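You operate a simulated robot arm through the tools that you are given. There is no shell and no other tool.

Carry out the task below with a simulated robot arm. There is one attempt and no reset: what you move stays moved.

Task
Touch up the chip by the red tabbed sleeve in blue, let it dry, then slide the sleeve over it.
Fine: red brush from the white pot, dipped in the blue tin, then stood in the tall pot; the coat not smeared.

The check looks at the end state, three seconds after you hand in, the way a careful person would. Anything else that was tipped, shoved, dropped, spilled or broken makes it a failure.

Robot
A 7-joint arm with a two-finger parallel gripper, fixed in place. Base frame: the origin is at the foot of the arm, x ahead of it, y to its left, z up. Readings come in mm, degrees, newtons and seconds.
Its first joint turns from -149.0 to 149.0 degrees. Payload 3.5 kg.
The tool frame sits at the grasp point between the pads (the TCP): z along the fingers, y along the line on which they close. The tips reach 23 mm beyond it. The gripper opens to 94 mm. The fingers are 38 mm wide and 10 mm thick; the gripper's body (54 by 96 mm) begins 39 mm behind the TCP.
Orientation is told as [roll, pitch, yaw] about the base's x, y, z axes, in that order, counted from this pose: with the fingers straight down and closing along the base's y, the tool's x points along the base's -x, its y along +y and its z along -z.

Tools
- The arm moves only by the tool send_rows. Its argument "steps" is a list of rows, each a list of 3 entries, a list of its own where there are three numbers: the shift along the tool's x, y, z in mm, then the turn, a rotation vector about the tool's x, y, z in degrees, then the finger opening in mm, from 0 to 94. In form: [[[tx, ty, tz], [ax, ay, az], jaw], ...]. A call has 1 to 20 rows; each row is the pose to reach, as a shift and turn from the pose commanded when the call began, along the tool's axes at that moment. A row lasts 0.2 s, in which the tool goes at most 50 mm and 8.6 degrees; a call with a longer step from one row to the next is refused whole, and so is a gripper value outside its range. A pose out of reach is approached as far as the arm can. The call stops where the force on the tool passes 40 N (or 10 N more than at its start, if that is more) or the arm is blocked; 0.2 s more then pass. Each finger travels about 153 mm/s and halts on what it meets, pressing with about 37 N; the grip force reading is that of the motor and also rises with nothing between the fingers. The clock runs only during rows and for 0.2 s after the last one: add rows that repeat a pose to give the fingers time. The reply holds the time, the measured pose of the TCP, the force on the tool along the base axes, the opening and the grip force, in the units named above and with some noise, with the torque about the TCP (base axes, N m) and any sound that the robot's microphone picked up.
- Cameras (640 x 400 px; columns grow to the right, rows downward): "scene" is fixed at [400.2, -651.7, 1352.4]; the picture's right is [0.16, -0.99, 0.00], its down [-0.95, -0.15, -0.26] and it looks along [0.25, 0.04, -0.97] (base axes); focal length 248 px, centre (320, 200). "wrist" rides on the gripper at [86, 16, -75] in the tool frame; the picture's right is [-0.18, 0.98, 0.00], its down [-0.58, -0.11, -0.81] and it looks along [-0.79, -0.15, 0.59] (tool axes); focal length 243 px, centre (320, 200). There is no depth. A picture from a camera that has moved, and an enlarged one, comes with that camera's place and axes in the base frame and with its lens.
- get_image(camera): a new picture of that camera. It takes no simulated time.
- close_up(camera, box): a new picture of the part [left, top, right, bottom] of that camera's present view, enlarged. It takes no simulated time.
- close_job(): hands the job in; it is judged then, once.

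Nothing tells you positions but the pictures and the camera data. Unless the task says otherwise, let go and move clear before handing in.

The tools are called after "Emit:" as a command line: name --argument value ..., lists and objects as JSON in quotes. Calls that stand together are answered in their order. send_rows: Moves the arm, as the interface text tells. Its arguments: {"type":"object","properties":{"steps":{"type":"array"}},"required":["steps"]} The other tools are called the same way: get_image (camera) takes a picture; close_up (camera, box) takes an enlarged picture of a part of a camera's view; close_job () hands the job in.

At the start:

```text
time: 0.0
tool_pos: [581.4, -378.0, 873.4]
orientation: [-0.1, -0.2, 0.0]
wrist_force: [0.0, -0.6, -0.5]
torque: [-0.03, -0.01, -0.03]
opening: 94.2
grasp_force: 0.1
```

scene: 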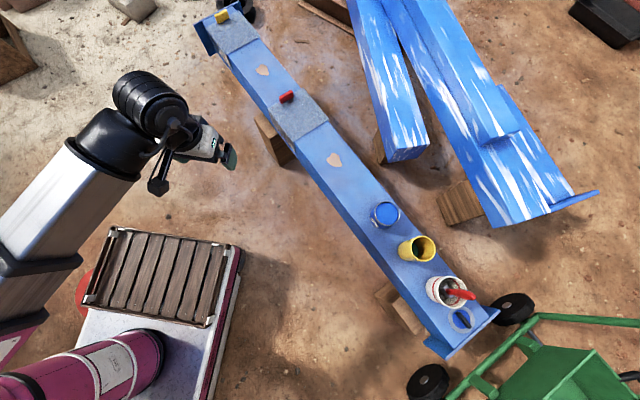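
wrist: 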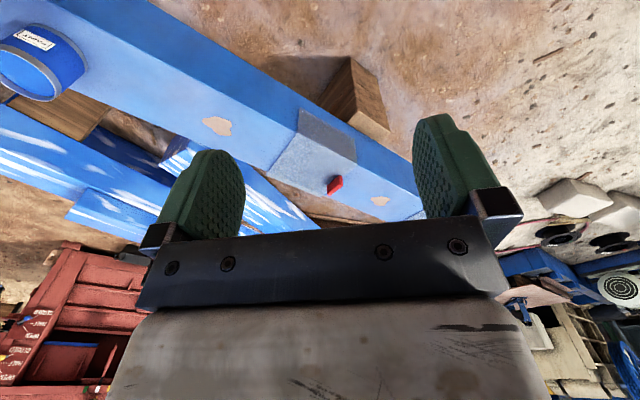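

I see a blue beam running diagonally, with two grey sleeves (yellow tab and red tab), two bare chips, a blue tin, a yellow pot and a white pot with a red brush. I'll take close-ups first to locate everything.

Emit:
close_up --camera "scene" --box '[350, 180, 510, 360]'

Emit:
close_up --camera "scene" --box '[190, 0, 370, 180]'

Emit:
close_up --camera "wrist" --box '[160, 80, 440, 240]'

Emit:
close_up --camera "scene" --box '[400, 250, 500, 350]'

```text
2.22 times, centred on (430, 270) of scene
camera zoom: at [400.2, -651.7, 1352.4], right [0.16, -0.99, 0.0], down [-0.95, -0.15, -0.26], along [0.25, 0.04, -0.97], focal length 550 px, centre (76, 44)
```

zoom: 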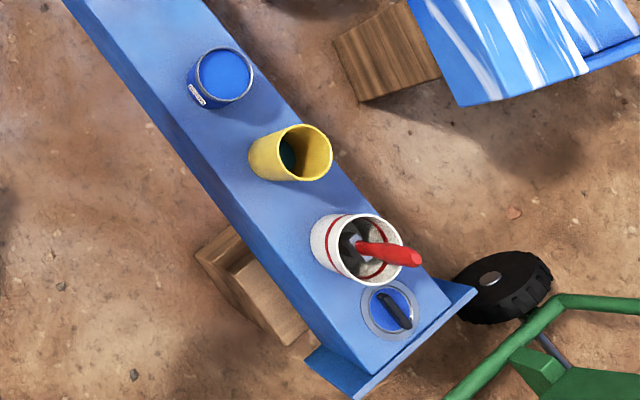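

```text
2.22 times, centred on (280, 90) of scene
camera zoom: at [400.2, -651.7, 1352.4], right [0.16, -0.99, 0.0], down [-0.95, -0.15, -0.26], along [0.25, 0.04, -0.97], focal length 550 px, centre (409, 444)
```

zoom: 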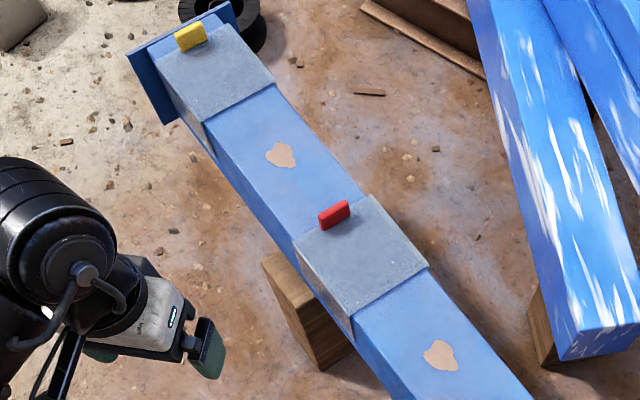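

```text
2.29 times, centred on (300, 160) of wrist
camera zoom: at [496.3, -361.6, 949.8], right [0.18, 0.98, 0.0], down [0.58, -0.11, 0.81], along [0.79, -0.15, -0.59], focal length 555 px, centre (366, 291)
```

zoom: 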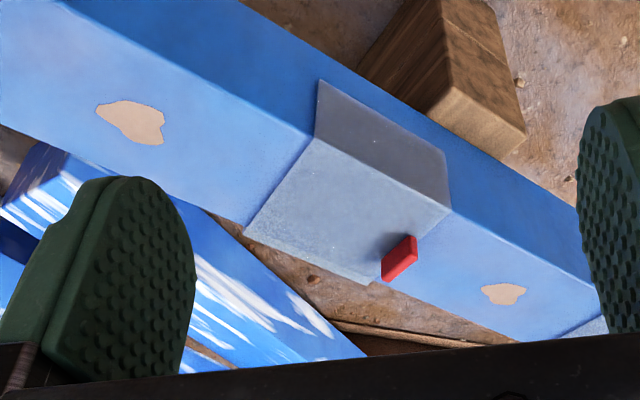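

```text
4.00 times, centred on (450, 300) of scene
camera zoom: at [400.2, -651.7, 1352.4], right [0.16, -0.99, 0.0], down [-0.95, -0.15, -0.26], along [0.25, 0.04, -0.97], focal length 991 px, centre (-200, -200)
```

zoom: 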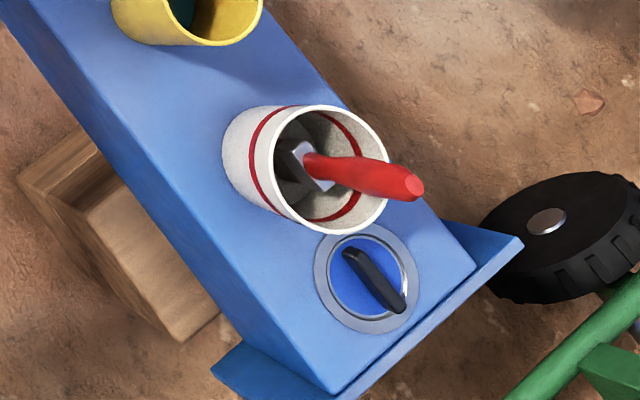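

The beam top appears to be about 500 mm up and roughly 1 m out, with the chip below the red sleeve near (784, -644). I'll swing the wrist camera round to survey the pots before touching anything.

Emit:
send_rows --steps '[[[26, -32, 0], [0, 0, 7.2], 94], [[52, -64, 0], [0, 0, 14.4], 94], [[78, -96, 0], [0, 0, 21.6], 94], [[104, -128, 0], [0, 0, 28.8], 94], [[130, -160, 0], [0, 0, 36], 94], [[156, -192, 0], [0, 0, 43.2], 94], [[181, -222, 0], [0, 0, 50], 94], [[181, -222, 0], [0, 0, 50], 94]]'

Emit:
get_image --camera "wrist"

Emit:
get_image --camera "scene"

```text
time: 1.8
tool_pos: [400.2, -601.4, 876.4]
orientation: [0.0, -0.1, -50.0]
wrist_force: [1.0, -0.3, 0.3]
torque: [-0.01, 0.03, 0.02]
opening: 94.1
grasp_force: 0.1
```

```text
taken
camera wrist: at [357.2, -524.8, 951.9], right [0.87, 0.49, 0.0], down [0.29, -0.51, 0.81], along [0.4, -0.7, -0.59], focal length 243 px, centre (320, 200)
```

wrist: 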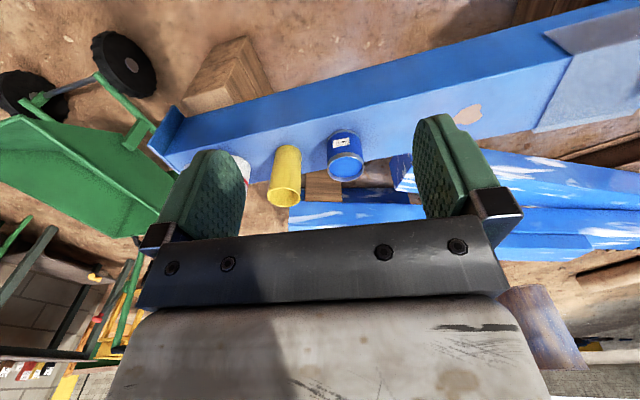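

```text
taken
```

scene: 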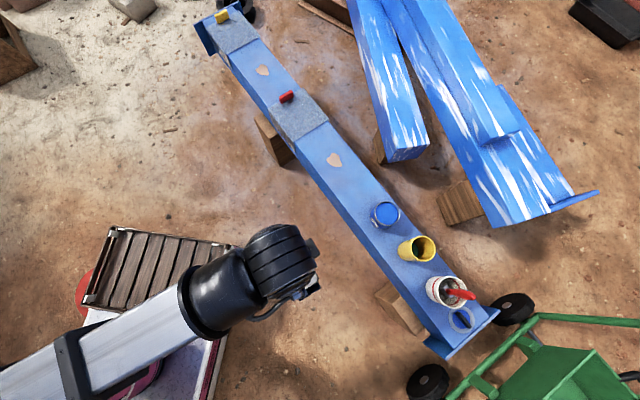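

The view is upside down but useful. I'll turn further to bring the white pot and brush between the fingers, and zoom in on the tins.

Emit:
close_up --camera "wrist" --box '[150, 90, 400, 220]'

Emit:
send_rows --steps '[[[0, -45, 0], [0, 0, 8], 94], [[0, -80, 0], [0, 0, 16], 94], [[0, -80, 0], [0, 0, 20], 94], [[0, -80, 0], [0, 0, 20], 94]]'

Emit:
get_image --camera "wrist"

```text
2.56 times, centred on (275, 155) of wrist
camera zoom: at [357.2, -524.8, 951.9], right [0.87, 0.49, 0.0], down [0.29, -0.51, 0.81], along [0.4, -0.7, -0.59], focal length 621 px, centre (435, 315)
```

zoom: 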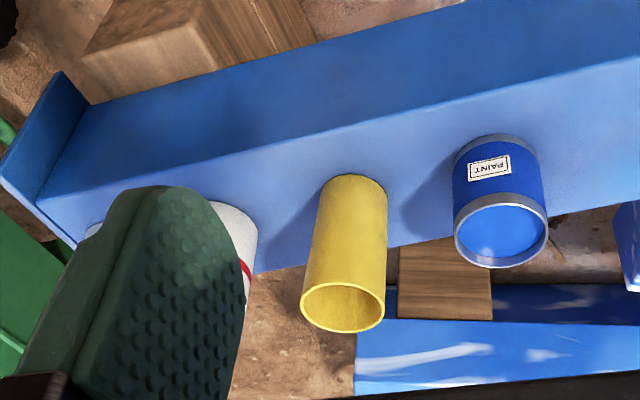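

```text
time: 2.8
tool_pos: [339.4, -652.8, 876.6]
orientation: [0.2, -0.1, -70.1]
wrist_force: [-0.9, 0.4, -0.6]
torque: [-0.02, 0.01, 0.01]
opening: 94.2
grasp_force: 0.0
```

```text
taken
camera wrist: at [325.3, -565.2, 952.0], right [0.99, 0.16, 0.0], down [0.09, -0.58, 0.81], along [0.13, -0.8, -0.59], focal length 243 px, centre (320, 200)
```

wrist: 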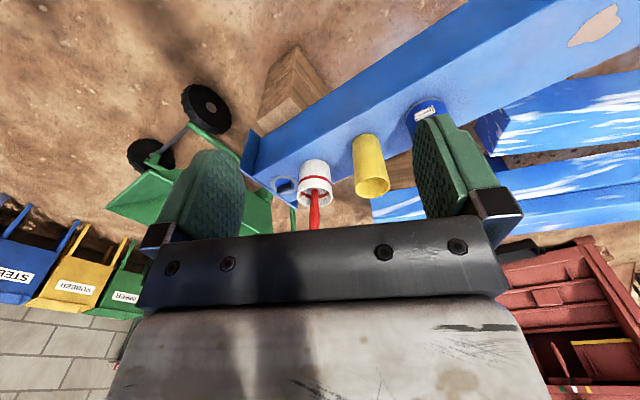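

Emit:
close_up --camera "wrist" --box '[250, 130, 450, 240]'

Emit:
close_up --camera "scene" --box '[420, 260, 500, 340]'

Emit:
close_up --camera "wrist" --box '[260, 150, 340, 235]'

Emit:
close_up --camera "scene" --box '[360, 190, 450, 270]'

```text
3.20 times, centred on (350, 185) of wrist
camera zoom: at [325.3, -565.2, 952.0], right [0.99, 0.16, 0.0], down [0.09, -0.58, 0.81], along [0.13, -0.8, -0.59], focal length 776 px, centre (224, 248)
```

zoom: 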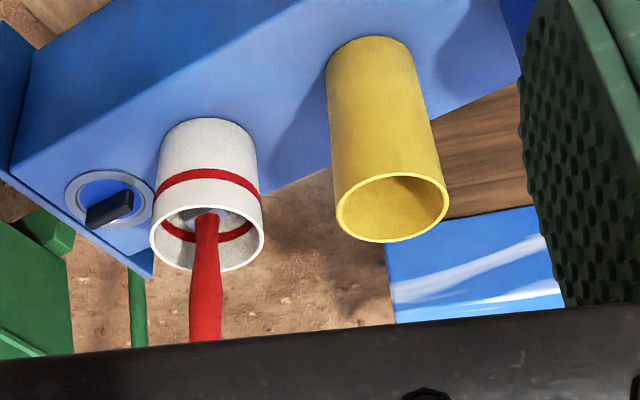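

```text
5.00 times, centred on (460, 300) of scene
camera zoom: at [400.2, -651.7, 1352.4], right [0.16, -0.99, 0.0], down [-0.95, -0.15, -0.26], along [0.25, 0.04, -0.97], focal length 1238 px, centre (-380, -300)
```

zoom: 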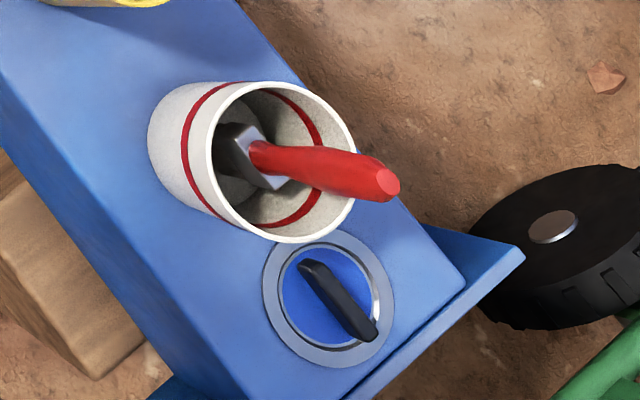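

```text
4.71 times, centred on (300, 192) of wrist
camera zoom: at [325.3, -565.2, 952.0], right [0.99, 0.16, 0.0], down [0.09, -0.58, 0.81], along [0.13, -0.8, -0.59], focal length 1142 px, centre (414, 235)
```

zoom: 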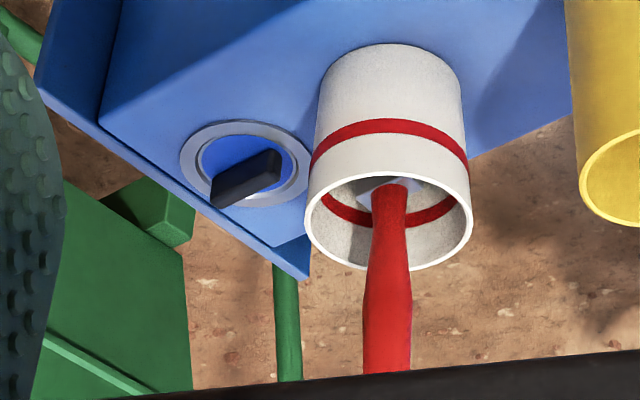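

```text
5.00 times, centred on (405, 230) of scene
camera zoom: at [400.2, -651.7, 1352.4], right [0.16, -0.99, 0.0], down [-0.95, -0.15, -0.26], along [0.25, 0.04, -0.97], focal length 1238 px, centre (-105, 50)
```

zoom: 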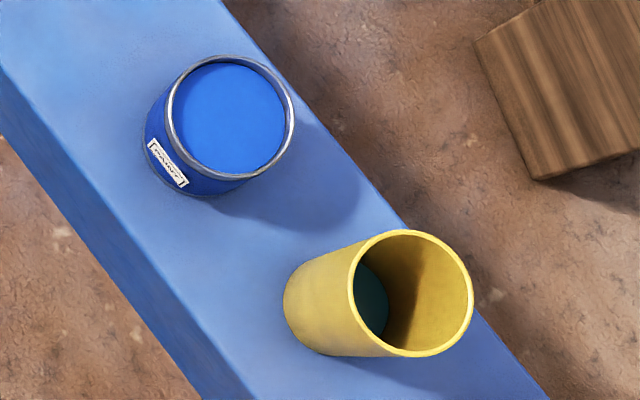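

The white pot rim is near (388, -1041, 591) with the brush handle rising out of it. The yellow pot is the tall one, rim near (496, -936, 631), and the blue tin is near (592, -832). I'll raise the arm so the wrist camera sees the whole brush handle.

Emit:
send_rows --steps '[[[0, 0, -45], [0, 0, 0], 94], [[0, 0, -90], [0, 0, 0], 94], [[0, 0, -120], [0, 0, 0], 94], [[0, 0, -120], [0, 0, 0], 94]]'

Emit:
get_image --camera "wrist"

Emit:
close_up --camera "wrist" --box '[250, 110, 450, 240]'

```text
time: 3.8
tool_pos: [341.8, -653.0, 996.2]
orientation: [0.1, -0.1, -70.0]
wrist_force: [0.2, 0.3, -0.9]
torque: [-0.03, -0.03, -0.02]
opening: 93.9
grasp_force: 0.0
```

```text
taken
camera wrist: at [327.4, -566.0, 1072.2], right [0.99, 0.16, 0.0], down [0.1, -0.58, 0.81], along [0.13, -0.8, -0.59], focal length 243 px, centre (320, 200)
```

wrist: 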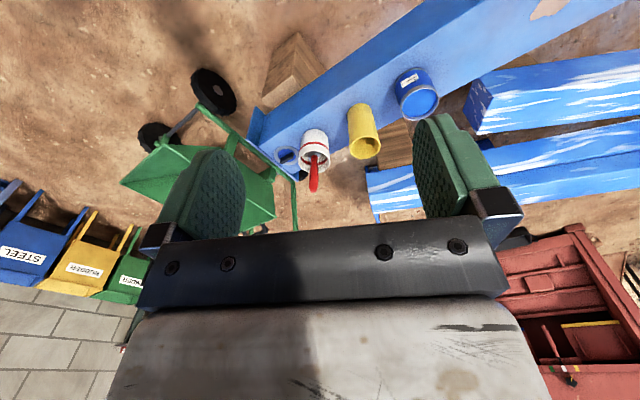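

```text
3.08 times, centred on (350, 175) of wrist
camera zoom: at [327.4, -566.0, 1072.2], right [0.99, 0.16, 0.0], down [0.1, -0.58, 0.81], along [0.13, -0.8, -0.59], focal length 746 px, centre (228, 277)
```

zoom: 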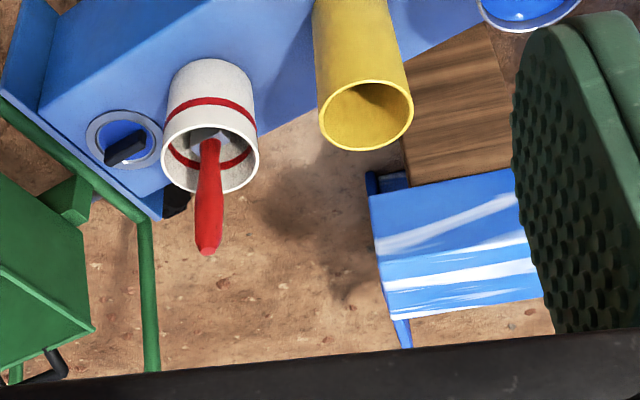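

Emit:
close_up --camera "wrist" --box '[285, 120, 345, 200]'

Emit:
close_up --camera "wrist" --box '[335, 60, 445, 165]'

```text
5.00 times, centred on (315, 160) of wrist
camera zoom: at [327.4, -566.0, 1072.2], right [0.99, 0.16, 0.0], down [0.1, -0.58, 0.81], along [0.13, -0.8, -0.59], focal length 1213 px, centre (345, 400)
```

zoom: 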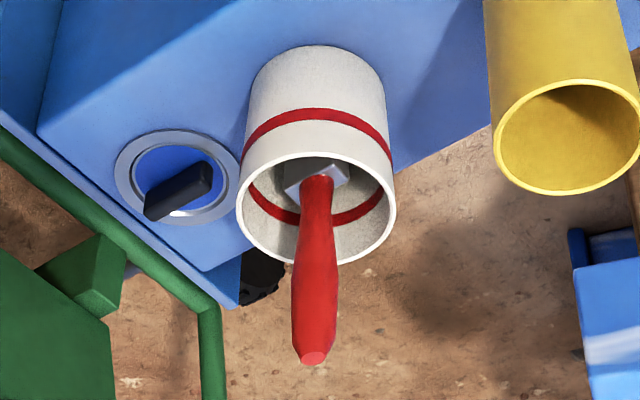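

```text
3.81 times, centred on (390, 112) of wrist
camera zoom: at [327.4, -566.0, 1072.2], right [0.99, 0.16, 0.0], down [0.1, -0.58, 0.81], along [0.13, -0.8, -0.59], focal length 924 px, centre (53, 533)
```

zoom: 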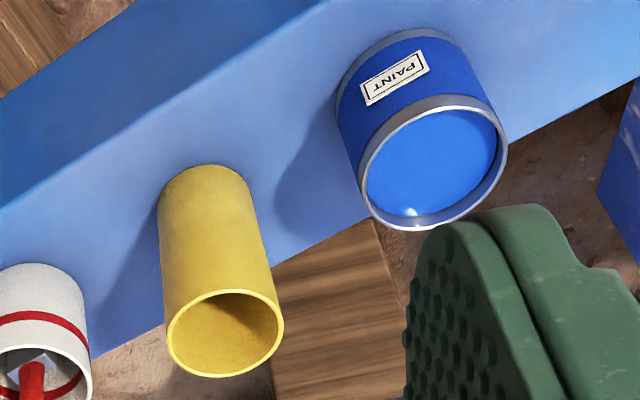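

The brush stands nearly upright, handle end near (389, -1041, 696) and about 20 mm thick. I'll move over it at z=800 to check reach.

Emit:
send_rows --steps '[[[-38, -9, 20], [0, 0, 0], 94], [[-76, -18, 40], [0, 0, 0], 94], [[-114, -27, 59], [0, 0, 0], 94], [[-152, -36, 78], [0, 0, 0], 94], [[-190, -45, 98], [0, 0, 0], 94], [[-228, -54, 118], [0, 0, 0], 94], [[-266, -63, 137], [0, 0, 0], 94], [[-304, -72, 157], [0, 0, 0], 94], [[-342, -80, 176], [0, 0, 0], 94], [[-380, -88, 196], [0, 0, 0], 94], [[-380, -88, 196], [0, 0, 0], 94], [[-380, -88, 196], [0, 0, 0], 94]]'

Emit:
get_image --camera "wrist"

Emit:
get_image --camera "scene"

```text
time: 6.4
tool_pos: [389.1, -1042.7, 798.1]
orientation: [0.0, -0.1, -70.0]
wrist_force: [0.0, -0.2, -0.3]
torque: [0.0, 0.0, -0.01]
opening: 94.0
grasp_force: 0.0
```

```text
taken
camera wrist: at [375.5, -955.3, 874.2], right [0.99, 0.16, 0.0], down [0.09, -0.58, 0.81], along [0.13, -0.8, -0.59], focal length 243 px, centre (320, 200)
```

wrist: 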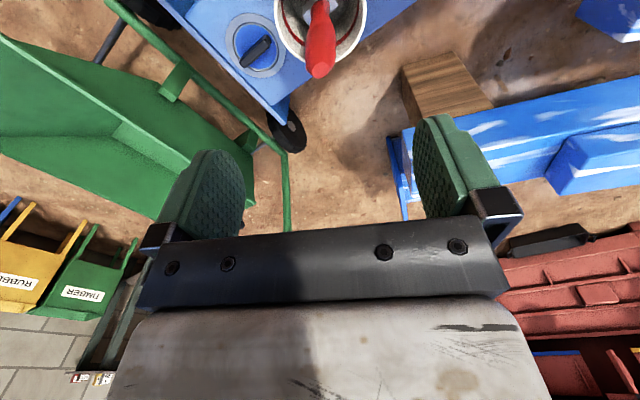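

```text
taken
```

scene: 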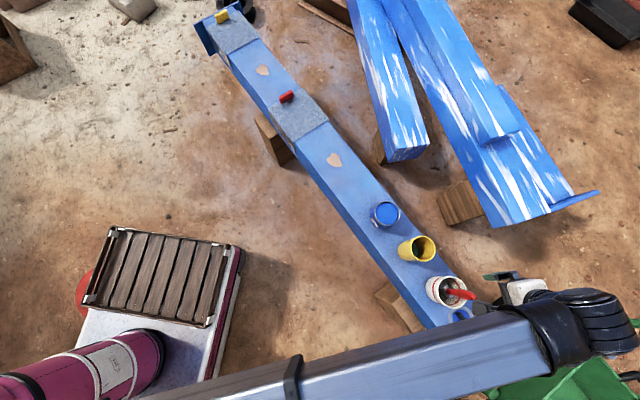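

Reach is fine and the TCP is right above the handle end. A closer look at the ferrule orientation before descending.

Emit:
close_up --camera "wrist" --box '[260, 0, 380, 90]'

Emit:
close_up --camera "scene" --box '[425, 270, 485, 310]'

```text
4.44 times, centred on (320, 45) of wrist
camera zoom: at [375.5, -955.3, 874.2], right [0.99, 0.16, 0.0], down [0.09, -0.58, 0.81], along [0.13, -0.8, -0.59], focal length 1078 px, centre (320, 889)
```

zoom: 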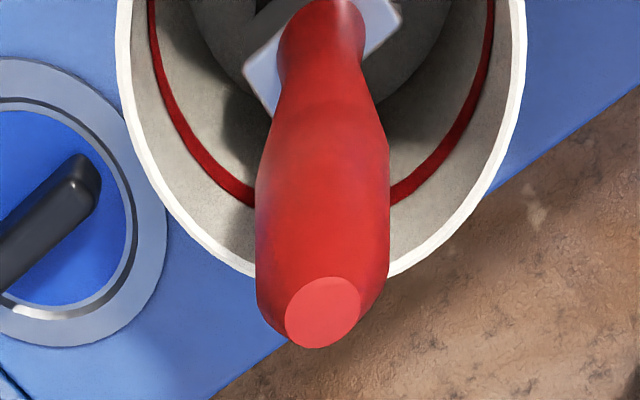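

```text
10.00 times, centred on (455, 290) of scene
camera zoom: at [400.2, -651.7, 1352.4], right [0.16, -0.99, 0.0], down [-0.95, -0.15, -0.26], along [0.25, 0.04, -0.97], focal length 2477 px, centre (-1030, -700)
```

zoom: 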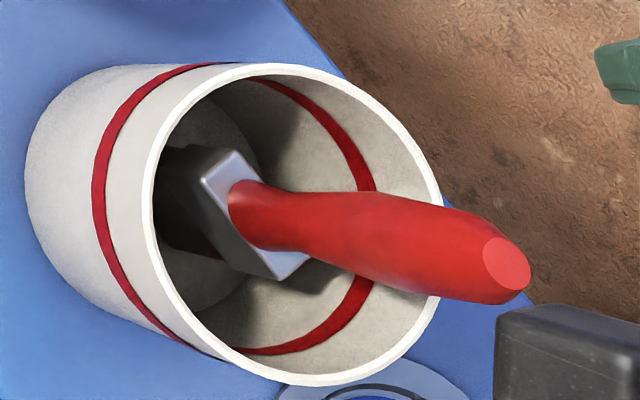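

The ferrule is about 38 mm wide along the beam direction and 14 mm thick; the handle is round, about 22 mm. I'll turn to yaw -45 so the fingers close along the beam, then descend around the handle.

Emit:
send_rows --steps '[[[0, 0, 0], [0, 0, -8.4], 94], [[0, 0, 0], [0, 0, -16.8], 94], [[0, 0, 0], [0, 0, -25], 94], [[0, 0, 0], [0, 0, -25], 94], [[0, 0, 0], [0, 0, -25], 94]]'

Emit:
close_up --camera "wrist" --box '[200, 0, 440, 150]'

```text
time: 7.6
tool_pos: [387.6, -1041.8, 799.6]
orientation: [0.0, 0.0, -44.9]
wrist_force: [-0.3, 0.4, 0.4]
torque: [-0.02, 0.0, -0.01]
opening: 93.9
grasp_force: 0.1
```

```text
2.67 times, centred on (320, 75) of wrist
camera zoom: at [338.7, -967.4, 874.9], right [0.82, 0.57, 0.0], down [0.33, -0.49, 0.81], along [0.46, -0.67, -0.59], focal length 647 px, centre (320, 533)
```

zoom: 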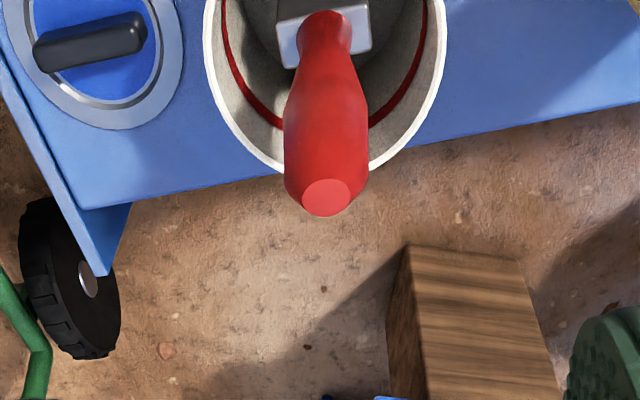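

The handle end sits about 3 mm along +tool-y from the TCP; I'll correct for that while descending to z≈665 with the fingers open.

Emit:
send_rows --steps '[[[0, 2.5, 30], [0, 0, 0], 94], [[0, 2.5, 60], [0, 0, 0], 94], [[0, 2.5, 90], [0, 0, 0], 94], [[0, 2.5, 110], [0, 0, 0], 94], [[0, 2.5, 125], [0, 0, 0], 94], [[0, 2.5, 134], [0, 0, 0], 94], [[0, 2.5, 134], [0, 0, 0], 94], [[0, 2.5, 134], [0, 0, 0], 94]]'

Emit:
get_image --camera "wrist"

Emit:
close_up --camera "scene" --box '[420, 250, 540, 330]'

```text
time: 9.4
tool_pos: [390.2, -1037.2, 665.4]
orientation: [-0.1, -0.1, -45.1]
wrist_force: [-0.3, 0.3, 0.3]
torque: [0.0, -0.05, 0.0]
opening: 93.7
grasp_force: 0.0
```

```text
taken
camera wrist: at [340.4, -963.1, 739.6], right [0.83, 0.56, 0.0], down [0.33, -0.49, 0.81], along [0.46, -0.67, -0.59], focal length 243 px, centre (320, 200)
```

wrist: 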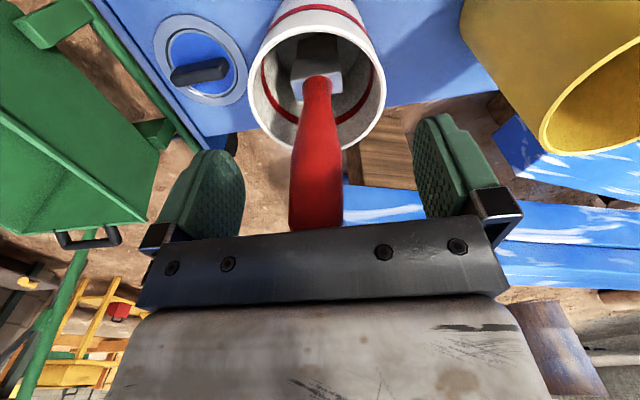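

```text
5.00 times, centred on (480, 290) of scene
camera zoom: at [400.2, -651.7, 1352.4], right [0.16, -0.99, 0.0], down [-0.95, -0.15, -0.26], along [0.25, 0.04, -0.97], focal length 1238 px, centre (-480, -250)
```

zoom: 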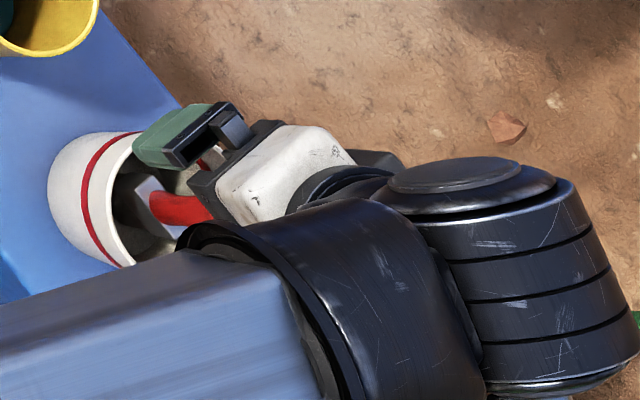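

The handle is centred between the pads. Closing gradually on it.

Emit:
send_rows --steps '[[[0, 0, 0], [0, 0, 0], 60], [[0, 0, 0], [0, 0, 0], 40], [[0, 0, 0], [0, 0, 0], 30], [[0, 0, 0], [0, 0, 0], 24], [[0, 0, 0], [0, 0, 0], 18], [[0, 0, 0], [0, 0, 0], 10], [[0, 0, 0], [0, 0, 0], 10], [[0, 0, 0], [0, 0, 0], 10]]'

Emit:
get_image --camera "wrist"

```text
time: 11.2
tool_pos: [389.5, -1035.1, 663.9]
orientation: [0.0, -0.2, -45.1]
wrist_force: [-0.3, 0.3, 0.2]
torque: [0.01, 0.01, -0.01]
opening: 23.5
grasp_force: 37.4
```

```text
taken
camera wrist: at [340.4, -963.1, 739.7], right [0.83, 0.56, 0.0], down [0.33, -0.49, 0.81], along [0.46, -0.67, -0.59], focal length 243 px, centre (320, 200)
```

wrist: 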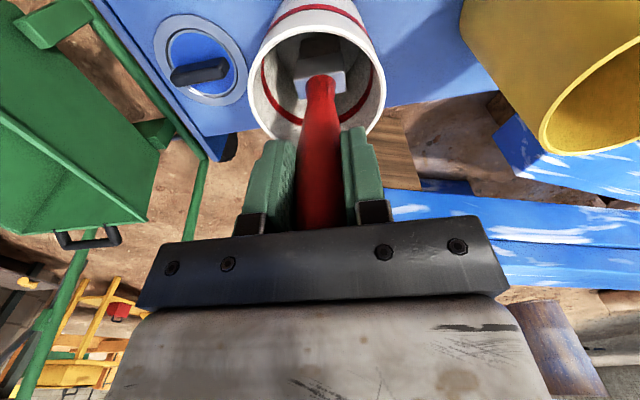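

Gripped at 23.5 mm opening. Lifting straight up out of the white pot.

Emit:
send_rows --steps '[[[0, 0, -8], [0, 0, 0], 10], [[0, 0, -22], [0, 0, 0], 10], [[0, 0, -45], [0, 0, 0], 10], [[0, 0, -75], [0, 0, 0], 10], [[0, 0, -105], [0, 0, 0], 10], [[0, 0, -135], [0, 0, 0], 10], [[0, 0, -160], [0, 0, 0], 10], [[0, 0, -175], [0, 0, 0], 10], [[0, 0, -175], [0, 0, 0], 10], [[0, 0, -175], [0, 0, 0], 10]]'

Emit:
get_image --camera "wrist"

Emit:
get_image --camera "scene"

```text
time: 13.4
tool_pos: [389.1, -1039.0, 837.7]
orientation: [0.0, -0.1, -45.0]
wrist_force: [0.3, 0.2, -0.4]
torque: [-0.07, -0.01, 0.02]
opening: 23.2
grasp_force: 37.2
```

```text
taken
camera wrist: at [339.0, -966.5, 913.2], right [0.83, 0.56, 0.0], down [0.33, -0.49, 0.81], along [0.46, -0.67, -0.59], focal length 243 px, centre (320, 200)
```

wrist: 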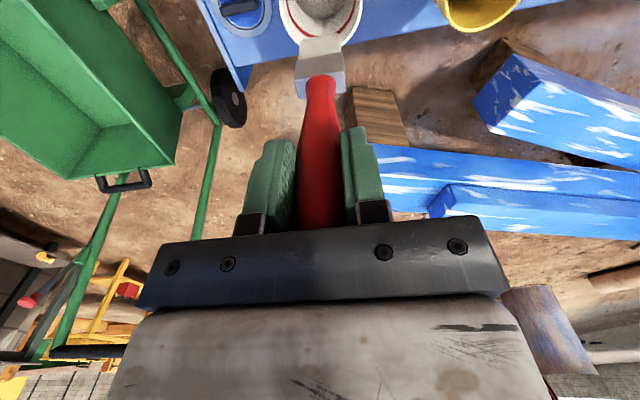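

```text
taken
```

scene: 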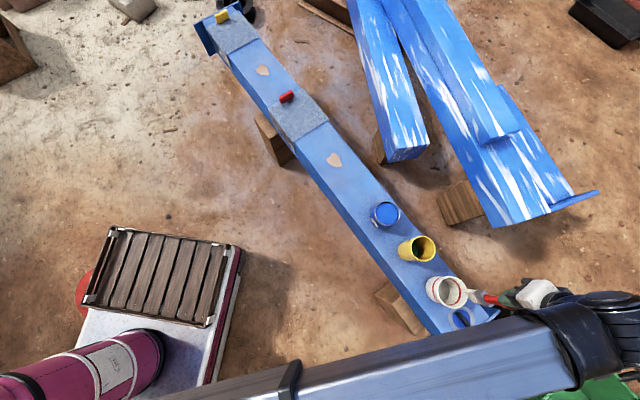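

Emit:
close_up --camera "scene" --box '[430, 260, 530, 330]'

Emit:
close_up --camera "wrist" --box '[260, 0, 400, 140]'

```text
5.71 times, centred on (480, 295) of scene
camera zoom: at [400.2, -651.7, 1352.4], right [0.16, -0.99, 0.0], down [-0.95, -0.15, -0.26], along [0.25, 0.04, -0.97], focal length 1415 px, centre (-594, -343)
```

zoom: 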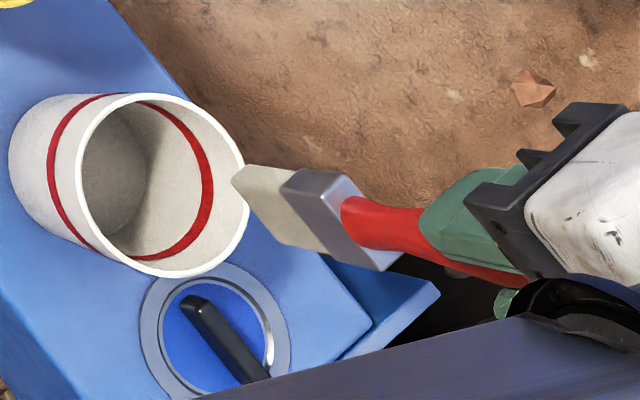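

```text
2.86 times, centred on (330, 70) of wrist
camera zoom: at [339.0, -966.5, 913.2], right [0.83, 0.56, 0.0], down [0.33, -0.49, 0.81], along [0.46, -0.67, -0.59], focal length 693 px, centre (291, 571)
```

zoom: 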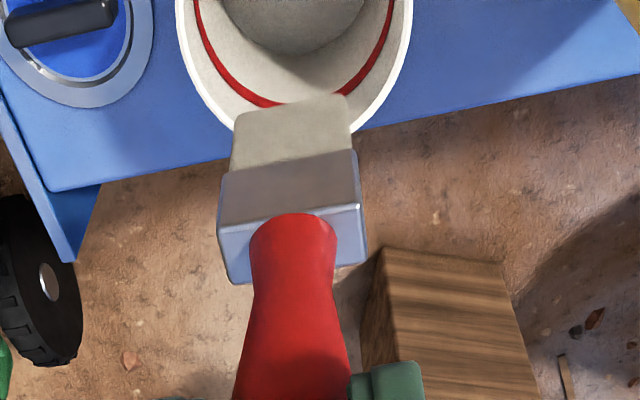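

The bristles are clean and cream coloured. I'll zoom in further to measure how far the bristle tip sits below the grip.

Emit:
close_up --camera "scene" --box '[465, 280, 510, 312]'

Emit:
close_up --camera "wrist" --box '[290, 20, 360, 80]'

```text
12.50 times, centred on (488, 296) of scene
camera zoom: at [400.2, -651.7, 1352.4], right [0.16, -0.99, 0.0], down [-0.95, -0.15, -0.26], along [0.25, 0.04, -0.97], focal length 3096 px, centre (-1774, -1000)
```

zoom: 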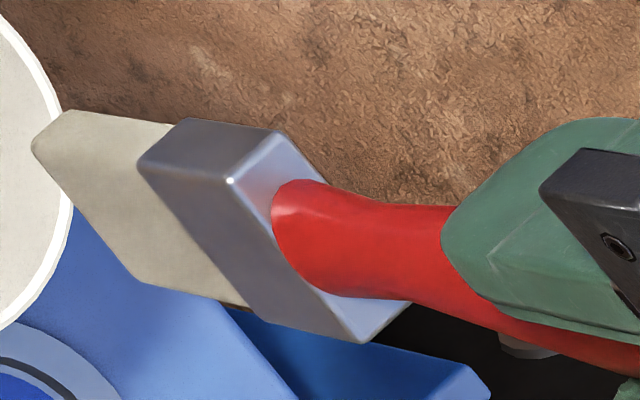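

```text
6.67 times, centred on (325, 50) of wrist
camera zoom: at [339.0, -966.5, 913.2], right [0.83, 0.56, 0.0], down [0.33, -0.49, 0.81], along [0.46, -0.67, -0.59], focal length 1618 px, centre (287, 1200)
```

zoom: 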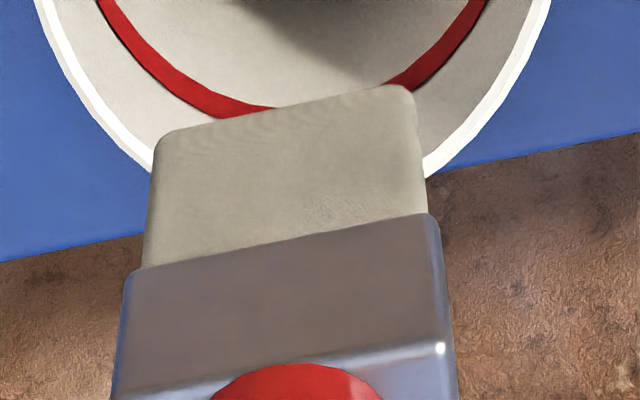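

Tip is about 150 mm below the TCP (bristles 35 mm long, 38 wide). Next I carry the brush along the beam, tip well above the pot rims, to above the blue tin near (590, -832).

Emit:
send_rows --steps '[[[0, 15, -12], [0, 0, 0], 10], [[1, 45, -15], [0, 0, 0], 10], [[1, 80, -15], [0, 0, 0], 10], [[2, 120, -15], [0, 0, 0], 10], [[2, 160, -15], [0, 0, 0], 10], [[3, 200, -15], [0, 0, 0], 10], [[3, 240, -15], [0, 0, 0], 10], [[4, 270, -15], [0, 0, 0], 10], [[4, 288, -15], [0, 0, 0], 10], [[4, 288, -15], [0, 0, 0], 10], [[4, 288, -15], [0, 0, 0], 10]]'

Emit:
get_image --camera "wrist"

Emit:
get_image --camera "scene"

```text
time: 15.8
tool_pos: [589.1, -831.9, 857.3]
orientation: [0.0, -0.1, -45.0]
wrist_force: [-0.3, -0.4, -0.9]
torque: [0.01, -0.02, 0.0]
opening: 23.4
grasp_force: 36.4
```

```text
taken
camera wrist: at [540.3, -759.5, 931.9], right [0.83, 0.56, 0.0], down [0.33, -0.49, 0.81], along [0.46, -0.67, -0.59], focal length 243 px, centre (320, 200)
```

wrist: 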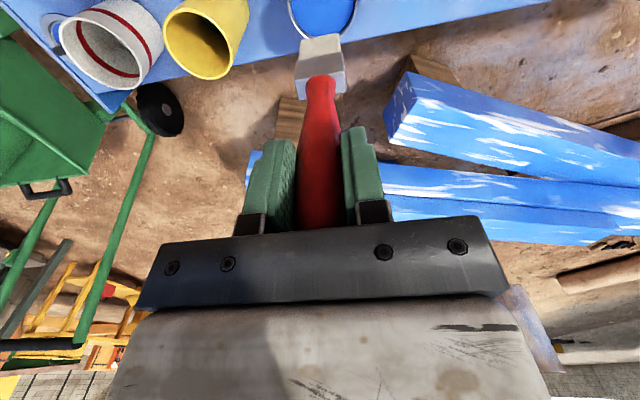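

```text
taken
```

scene: 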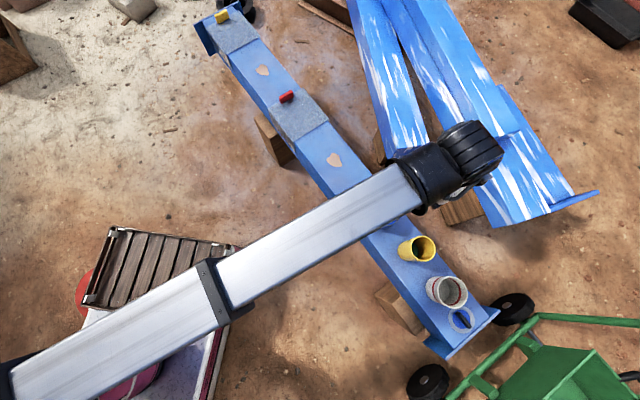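

The TCP is within about 3 mm of the tin centre. I'll descend part-way so the bristles sit just above the rim and check alignment.

Emit:
send_rows --steps '[[[-2.5, 1, 25], [0, 0, 0], 10], [[-2.5, 1, 50], [0, 0, 0], 10], [[-2.5, 1, 75], [0, 0, 0], 10], [[-2.5, 1, 95], [0, 0, 0], 10], [[-2.5, 1, 105], [0, 0, 0], 10], [[-2.5, 1, 105], [0, 0, 0], 10]]'

Emit:
close_up --camera "wrist" --box '[240, 0, 400, 100]'

```text
time: 17.2
tool_pos: [592.3, -830.5, 750.6]
orientation: [0.0, -0.2, -45.0]
wrist_force: [0.6, -0.5, -1.0]
torque: [0.0, 0.0, -0.03]
opening: 23.6
grasp_force: 36.6
```

```text
4.00 times, centred on (320, 50) of wrist
camera zoom: at [543.3, -757.8, 826.1], right [0.83, 0.56, 0.0], down [0.33, -0.49, 0.81], along [0.46, -0.67, -0.59], focal length 970 px, centre (320, 800)
```

zoom: 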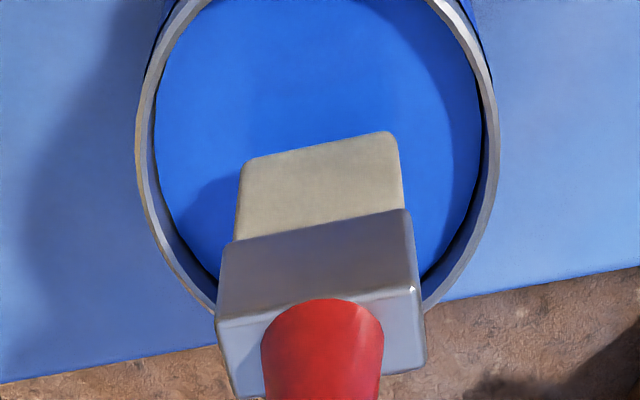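

The brush is centred over the paint. Dipping about half the bristle length now, keeping the ferrule out.

Emit:
send_rows --steps '[[[0, 0, 15], [0, 0, 0], 10], [[0, 0, 28], [0, 0, 0], 10], [[0, 0, 40], [0, 0, 0], 10], [[0, 0, 50], [0, 0, 0], 10], [[0, 0, 50], [0, 0, 0], 10], [[0, 0, 50], [0, 0, 0], 10]]'

Emit:
close_up --camera "wrist" --box '[240, 0, 400, 100]'

```text
time: 18.6
tool_pos: [592.4, -831.6, 700.5]
orientation: [0.0, -0.1, -45.0]
wrist_force: [0.5, -1.0, 0.3]
torque: [0.02, -0.02, 0.02]
opening: 23.5
grasp_force: 37.0
```

```text
4.00 times, centred on (320, 50) of wrist
camera zoom: at [543.7, -758.4, 776.0], right [0.83, 0.56, 0.0], down [0.33, -0.49, 0.81], along [0.46, -0.67, -0.59], focal length 970 px, centre (320, 800)
```

zoom: 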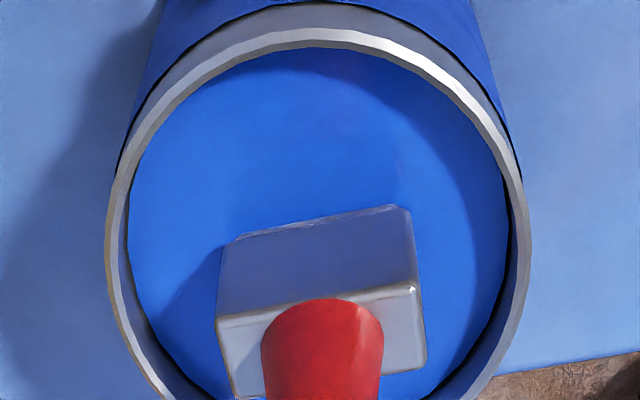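

The bristles are fully in the paint with the ferrule just at the surface. Lifting slowly and holding over the tin so any drips fall back.

Emit:
send_rows --steps '[[[0, 0, -8], [0, 0, 0], 10], [[0, 0, -16], [0, 0, 0], 10], [[0, 0, -24], [0, 0, 0], 10], [[0, 0, -32], [0, 0, 0], 10], [[0, 0, -40], [0, 0, 0], 10], [[0, 0, -50], [0, 0, 0], 10], [[0, 0, -60], [0, 0, 0], 10], [[0, 0, -60], [0, 0, 0], 10], [[0, 0, -60], [0, 0, 0], 10], [[0, 0, -60], [0, 0, 0], 10]]'

Emit:
get_image --camera "wrist"

Emit:
close_up --camera "wrist" --box '[240, 0, 400, 100]'

```text
time: 20.8
tool_pos: [592.0, -831.6, 760.7]
orientation: [0.0, -0.1, -45.1]
wrist_force: [-0.5, 0.0, 0.0]
torque: [0.02, 0.02, 0.01]
opening: 23.3
grasp_force: 37.1
```

```text
taken
camera wrist: at [543.5, -758.9, 835.8], right [0.83, 0.56, 0.0], down [0.33, -0.49, 0.81], along [0.46, -0.67, -0.59], focal length 243 px, centre (320, 200)
```

wrist: 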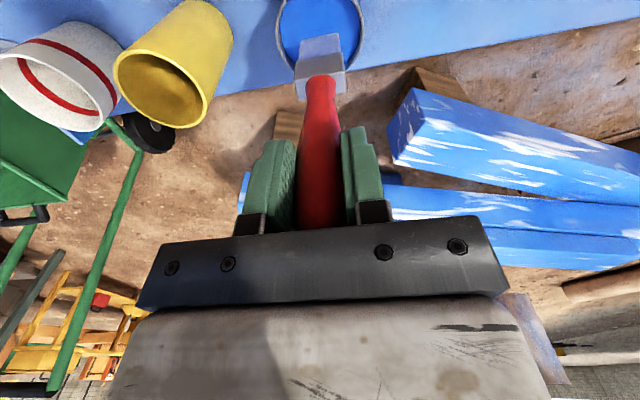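

```text
4.00 times, centred on (320, 50) of wrist
camera zoom: at [543.5, -758.9, 835.8], right [0.83, 0.56, 0.0], down [0.33, -0.49, 0.81], along [0.46, -0.67, -0.59], focal length 970 px, centre (320, 800)
```

zoom: 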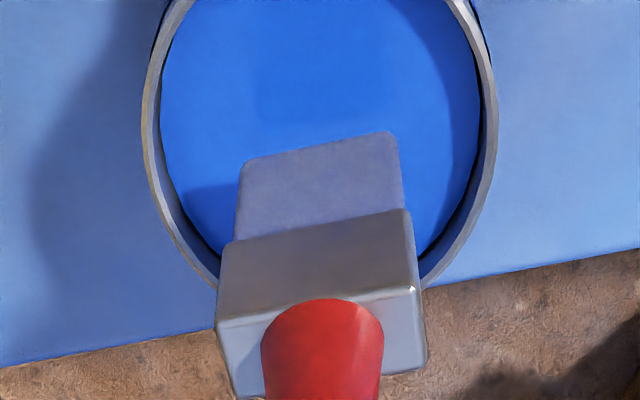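

The bristles turned only a pale blue, which may mean a light load. I'll dip again and hold longer to see if the colour deepens.

Emit:
send_rows --steps '[[[0, 0, 15], [0, 0, 0], 10], [[0, 0, 28], [0, 0, 0], 10], [[0, 0, 40], [0, 0, 0], 10], [[0, 0, 52], [0, 0, 0], 10], [[0, 0, 58], [0, 0, 0], 10], [[0, 0, 58], [0, 0, 0], 10], [[0, 0, 58], [0, 0, 0], 10], [[0, 0, 58], [0, 0, 0], 10], [[0, 0, 58], [0, 0, 0], 10], [[0, 0, 58], [0, 0, 0], 10], [[0, 0, 50], [0, 0, 0], 10], [[0, 0, 42], [0, 0, 0], 10], [[0, 0, 34], [0, 0, 0], 10], [[0, 0, 26], [0, 0, 0], 10], [[0, 0, 18], [0, 0, 0], 10], [[0, 0, 10], [0, 0, 0], 10], [[0, 0, 0], [0, 0, 0], 10], [[0, 0, 0], [0, 0, 0], 10], [[0, 0, 0], [0, 0, 0], 10]]'

Emit:
close_up --camera "wrist" --box '[240, 0, 400, 100]'

```text
time: 24.8
tool_pos: [592.2, -832.5, 759.6]
orientation: [-0.1, -0.1, -45.0]
wrist_force: [0.1, -0.4, -0.8]
torque: [0.02, -0.01, -0.01]
opening: 23.5
grasp_force: 37.3
```

```text
4.00 times, centred on (320, 50) of wrist
camera zoom: at [543.1, -758.6, 835.2], right [0.83, 0.56, 0.0], down [0.33, -0.49, 0.81], along [0.46, -0.67, -0.59], focal length 970 px, centre (320, 800)
```

zoom: 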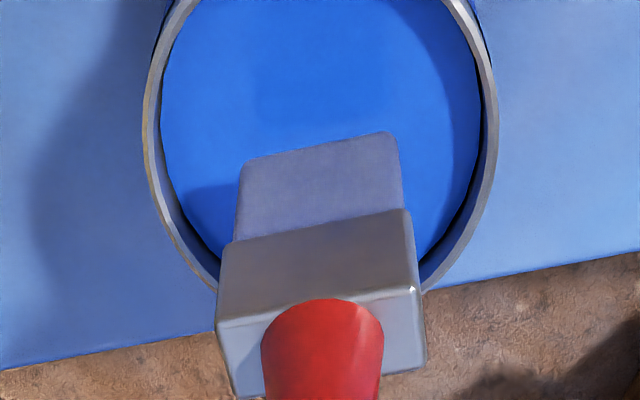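

Colour unchanged, so the brush is loaded. Carrying it along the beam towards the chip, stopping about 80 mm inward so the wrist camera can see the chip.

Emit:
send_rows --steps '[[[0, 8, -15], [0, 0, 0], 10], [[10, 40, -25], [0, 0, 0], 10], [[25, 80, -25], [0, 0, 0], 10], [[40, 120, -25], [0, 0, 0], 10], [[55, 160, -25], [0, 0, 0], 10], [[68, 200, -25], [0, 0, 0], 10], [[77, 240, -25], [0, 0, 0], 10], [[77, 268, -25], [0, 0, 0], 10], [[77, 268, -25], [0, 0, 0], 10], [[77, 268, -25], [0, 0, 0], 10]]'

Emit:
get_image --camera "wrist"

Emit:
get_image --camera "scene"

```text
time: 27.0
tool_pos: [727.6, -590.3, 786.9]
orientation: [0.1, -0.1, -45.1]
wrist_force: [-0.2, -0.7, 0.4]
torque: [0.02, 0.0, -0.01]
opening: 23.2
grasp_force: 37.1
```

```text
taken
camera wrist: at [678.9, -517.8, 861.2], right [0.83, 0.56, 0.0], down [0.33, -0.49, 0.81], along [0.46, -0.67, -0.59], focal length 243 px, centre (320, 200)
```

wrist: 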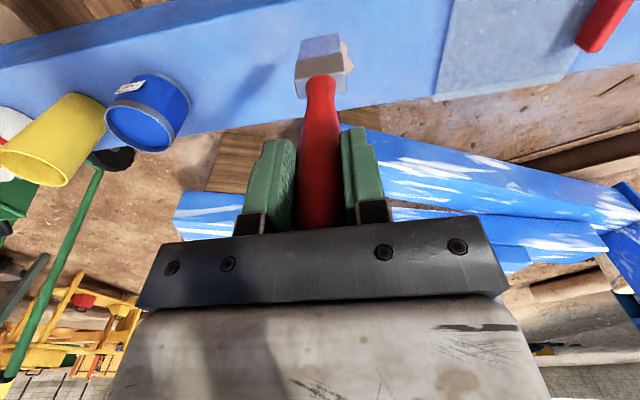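

```text
taken
```

scene: 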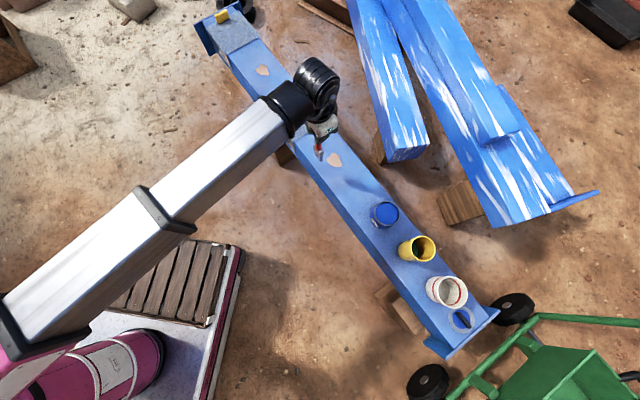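

Emit:
close_up --camera "scene" --box '[295, 135, 375, 185]'

Emit:
send_rows --steps '[[[0, -35, 0], [0, 0, 0], 10], [[0, -70, 0], [0, 0, 0], 10], [[0, -80, 0], [0, 0, 0], 10], [[0, -80, 0], [0, 0, 0], 10]]'

Emit:
get_image --camera "wrist"

Emit:
close_up --camera "wrist" --box '[280, 0, 440, 100]'

```text
8.00 times, centred on (335, 160) of scene
camera zoom: at [400.2, -651.7, 1352.4], right [0.16, -0.99, 0.0], down [-0.95, -0.15, -0.26], along [0.25, 0.04, -0.97], focal length 1982 px, centre (200, 520)
```

zoom: 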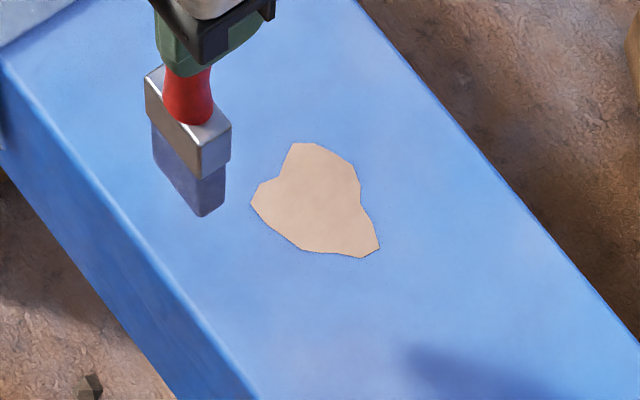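

```text
time: 28.0
tool_pos: [668.7, -643.5, 786.2]
orientation: [0.0, -0.2, -45.0]
wrist_force: [0.4, -0.3, -0.8]
torque: [-0.03, -0.02, -0.02]
opening: 23.4
grasp_force: 37.2
```

```text
taken
camera wrist: at [619.6, -571.3, 861.4], right [0.83, 0.56, 0.0], down [0.33, -0.49, 0.81], along [0.46, -0.67, -0.59], focal length 243 px, centre (320, 200)
```

wrist: 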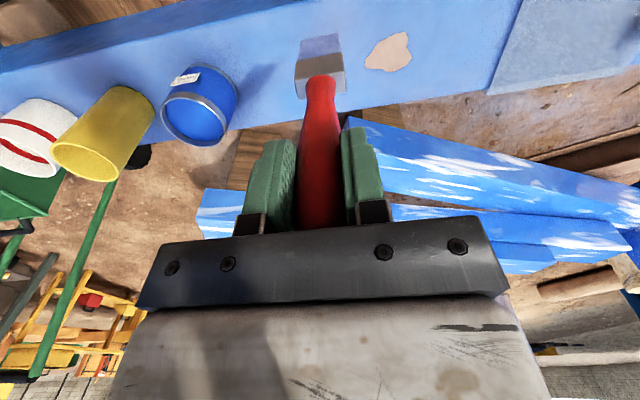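

```text
4.00 times, centred on (360, 50) of wrist
camera zoom: at [619.6, -571.3, 861.4], right [0.83, 0.56, 0.0], down [0.33, -0.49, 0.81], along [0.46, -0.67, -0.59], focal length 970 px, centre (160, 800)
```

zoom: 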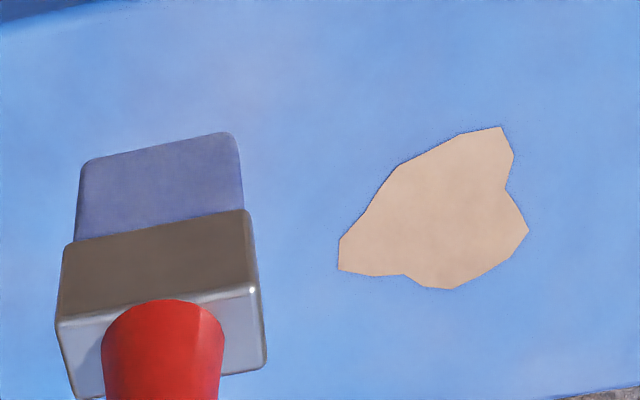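

I can see the chip outline clearly: it spans about 68 mm along the beam and 52 mm across, centred near (786, -645). I'll hover the bristle tip a couple of cm above its centre and compare from both cameras.

Emit:
send_rows --steps '[[[-20, 20, 15], [0, 0, 0], 10], [[-42, 42, 35], [0, 0, 0], 10], [[-64, 62, 58], [0, 0, 0], 10], [[-80, 76, 80], [0, 0, 0], 10], [[-84, 81, 98], [0, 0, 0], 10], [[-84, 81, 110], [0, 0, 0], 10], [[-84, 81, 116], [0, 0, 0], 10], [[-84, 81, 116], [0, 0, 0], 10]]'

Emit:
close_up --camera "scene" --box '[295, 135, 375, 185]'

Emit:
close_up --camera "wrist" --box '[240, 0, 400, 100]'

```text
time: 29.8
tool_pos: [788.5, -646.7, 668.5]
orientation: [0.0, -0.1, -45.0]
wrist_force: [-0.4, 0.2, -1.2]
torque: [0.02, 0.02, -0.01]
opening: 23.2
grasp_force: 37.4
```

```text
8.00 times, centred on (335, 160) of scene
camera zoom: at [400.2, -651.7, 1352.4], right [0.16, -0.99, 0.0], down [-0.95, -0.15, -0.26], along [0.25, 0.04, -0.97], focal length 1982 px, centre (200, 520)
```

zoom: 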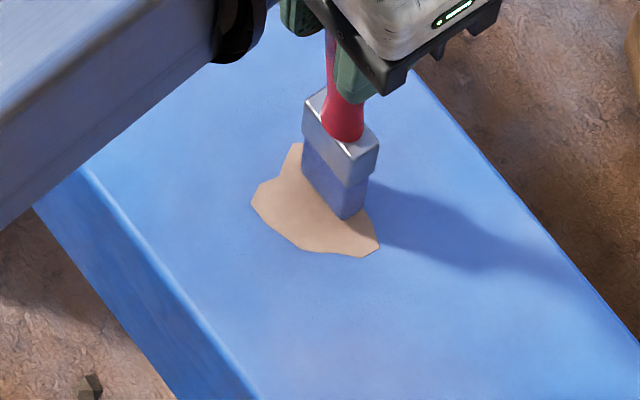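

```text
4.00 times, centred on (320, 50) of wrist
camera zoom: at [738.8, -574.3, 743.0], right [0.83, 0.56, 0.0], down [0.33, -0.49, 0.81], along [0.46, -0.67, -0.59], focal length 970 px, centre (320, 800)
```

zoom: 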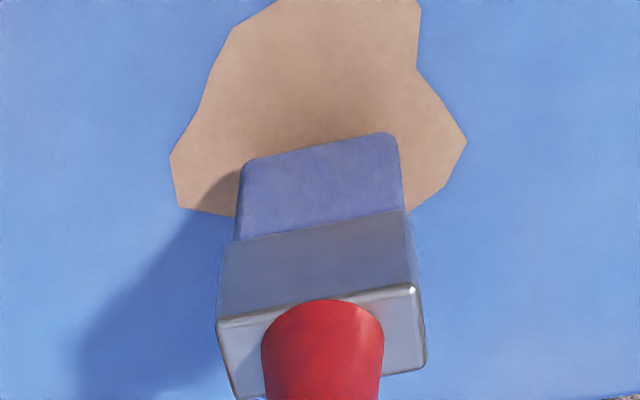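

From two wrist views the beam top is at z≈500.5, so contact should come near TCP z≈650. I'll move over the tin-side part of the chip and ease down towards contact.

Emit:
send_rows --steps '[[[5, -9, 2], [0, 0, 0], 10], [[12, -18, 5], [0, 0, 0], 10], [[12, -18, 9], [0, 0, 0], 10], [[12, -18, 12], [0, 0, 0], 10], [[12, -18, 14], [0, 0, 0], 10], [[12, -18, 15], [0, 0, 0], 10]]'

Emit:
close_up --camera "scene" --box '[295, 135, 375, 185]'

Emit:
close_up --camera "wrist" --box '[240, 0, 400, 100]'

```text
time: 31.2
tool_pos: [766.9, -650.3, 655.1]
orientation: [0.0, -0.3, -45.0]
wrist_force: [1.3, -0.6, 30.9]
torque: [-0.18, -0.18, 0.01]
opening: 23.2
grasp_force: 37.1
```

```text
8.00 times, centred on (335, 160) of scene
camera zoom: at [400.2, -651.7, 1352.4], right [0.16, -0.99, 0.0], down [-0.95, -0.15, -0.26], along [0.25, 0.04, -0.97], focal length 1982 px, centre (200, 520)
```

zoom: 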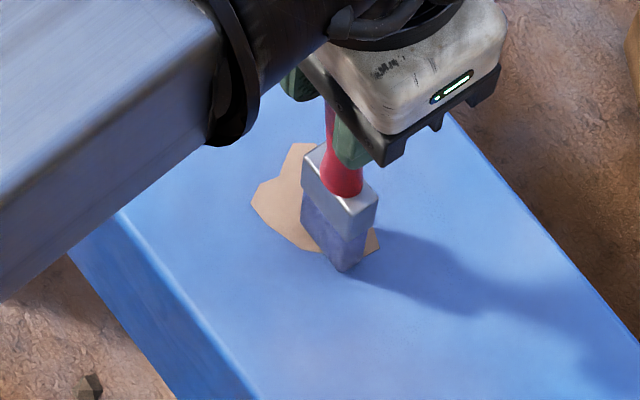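

```text
4.00 times, centred on (320, 50) of wrist
camera zoom: at [716.9, -577.8, 730.6], right [0.83, 0.56, 0.0], down [0.33, -0.49, 0.81], along [0.46, -0.67, -0.59], focal length 970 px, centre (320, 800)
```

zoom: 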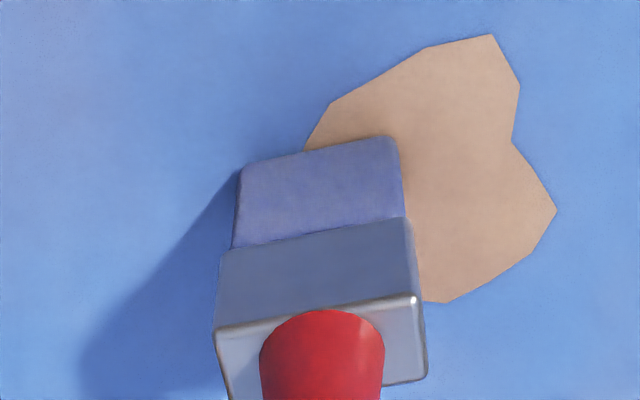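

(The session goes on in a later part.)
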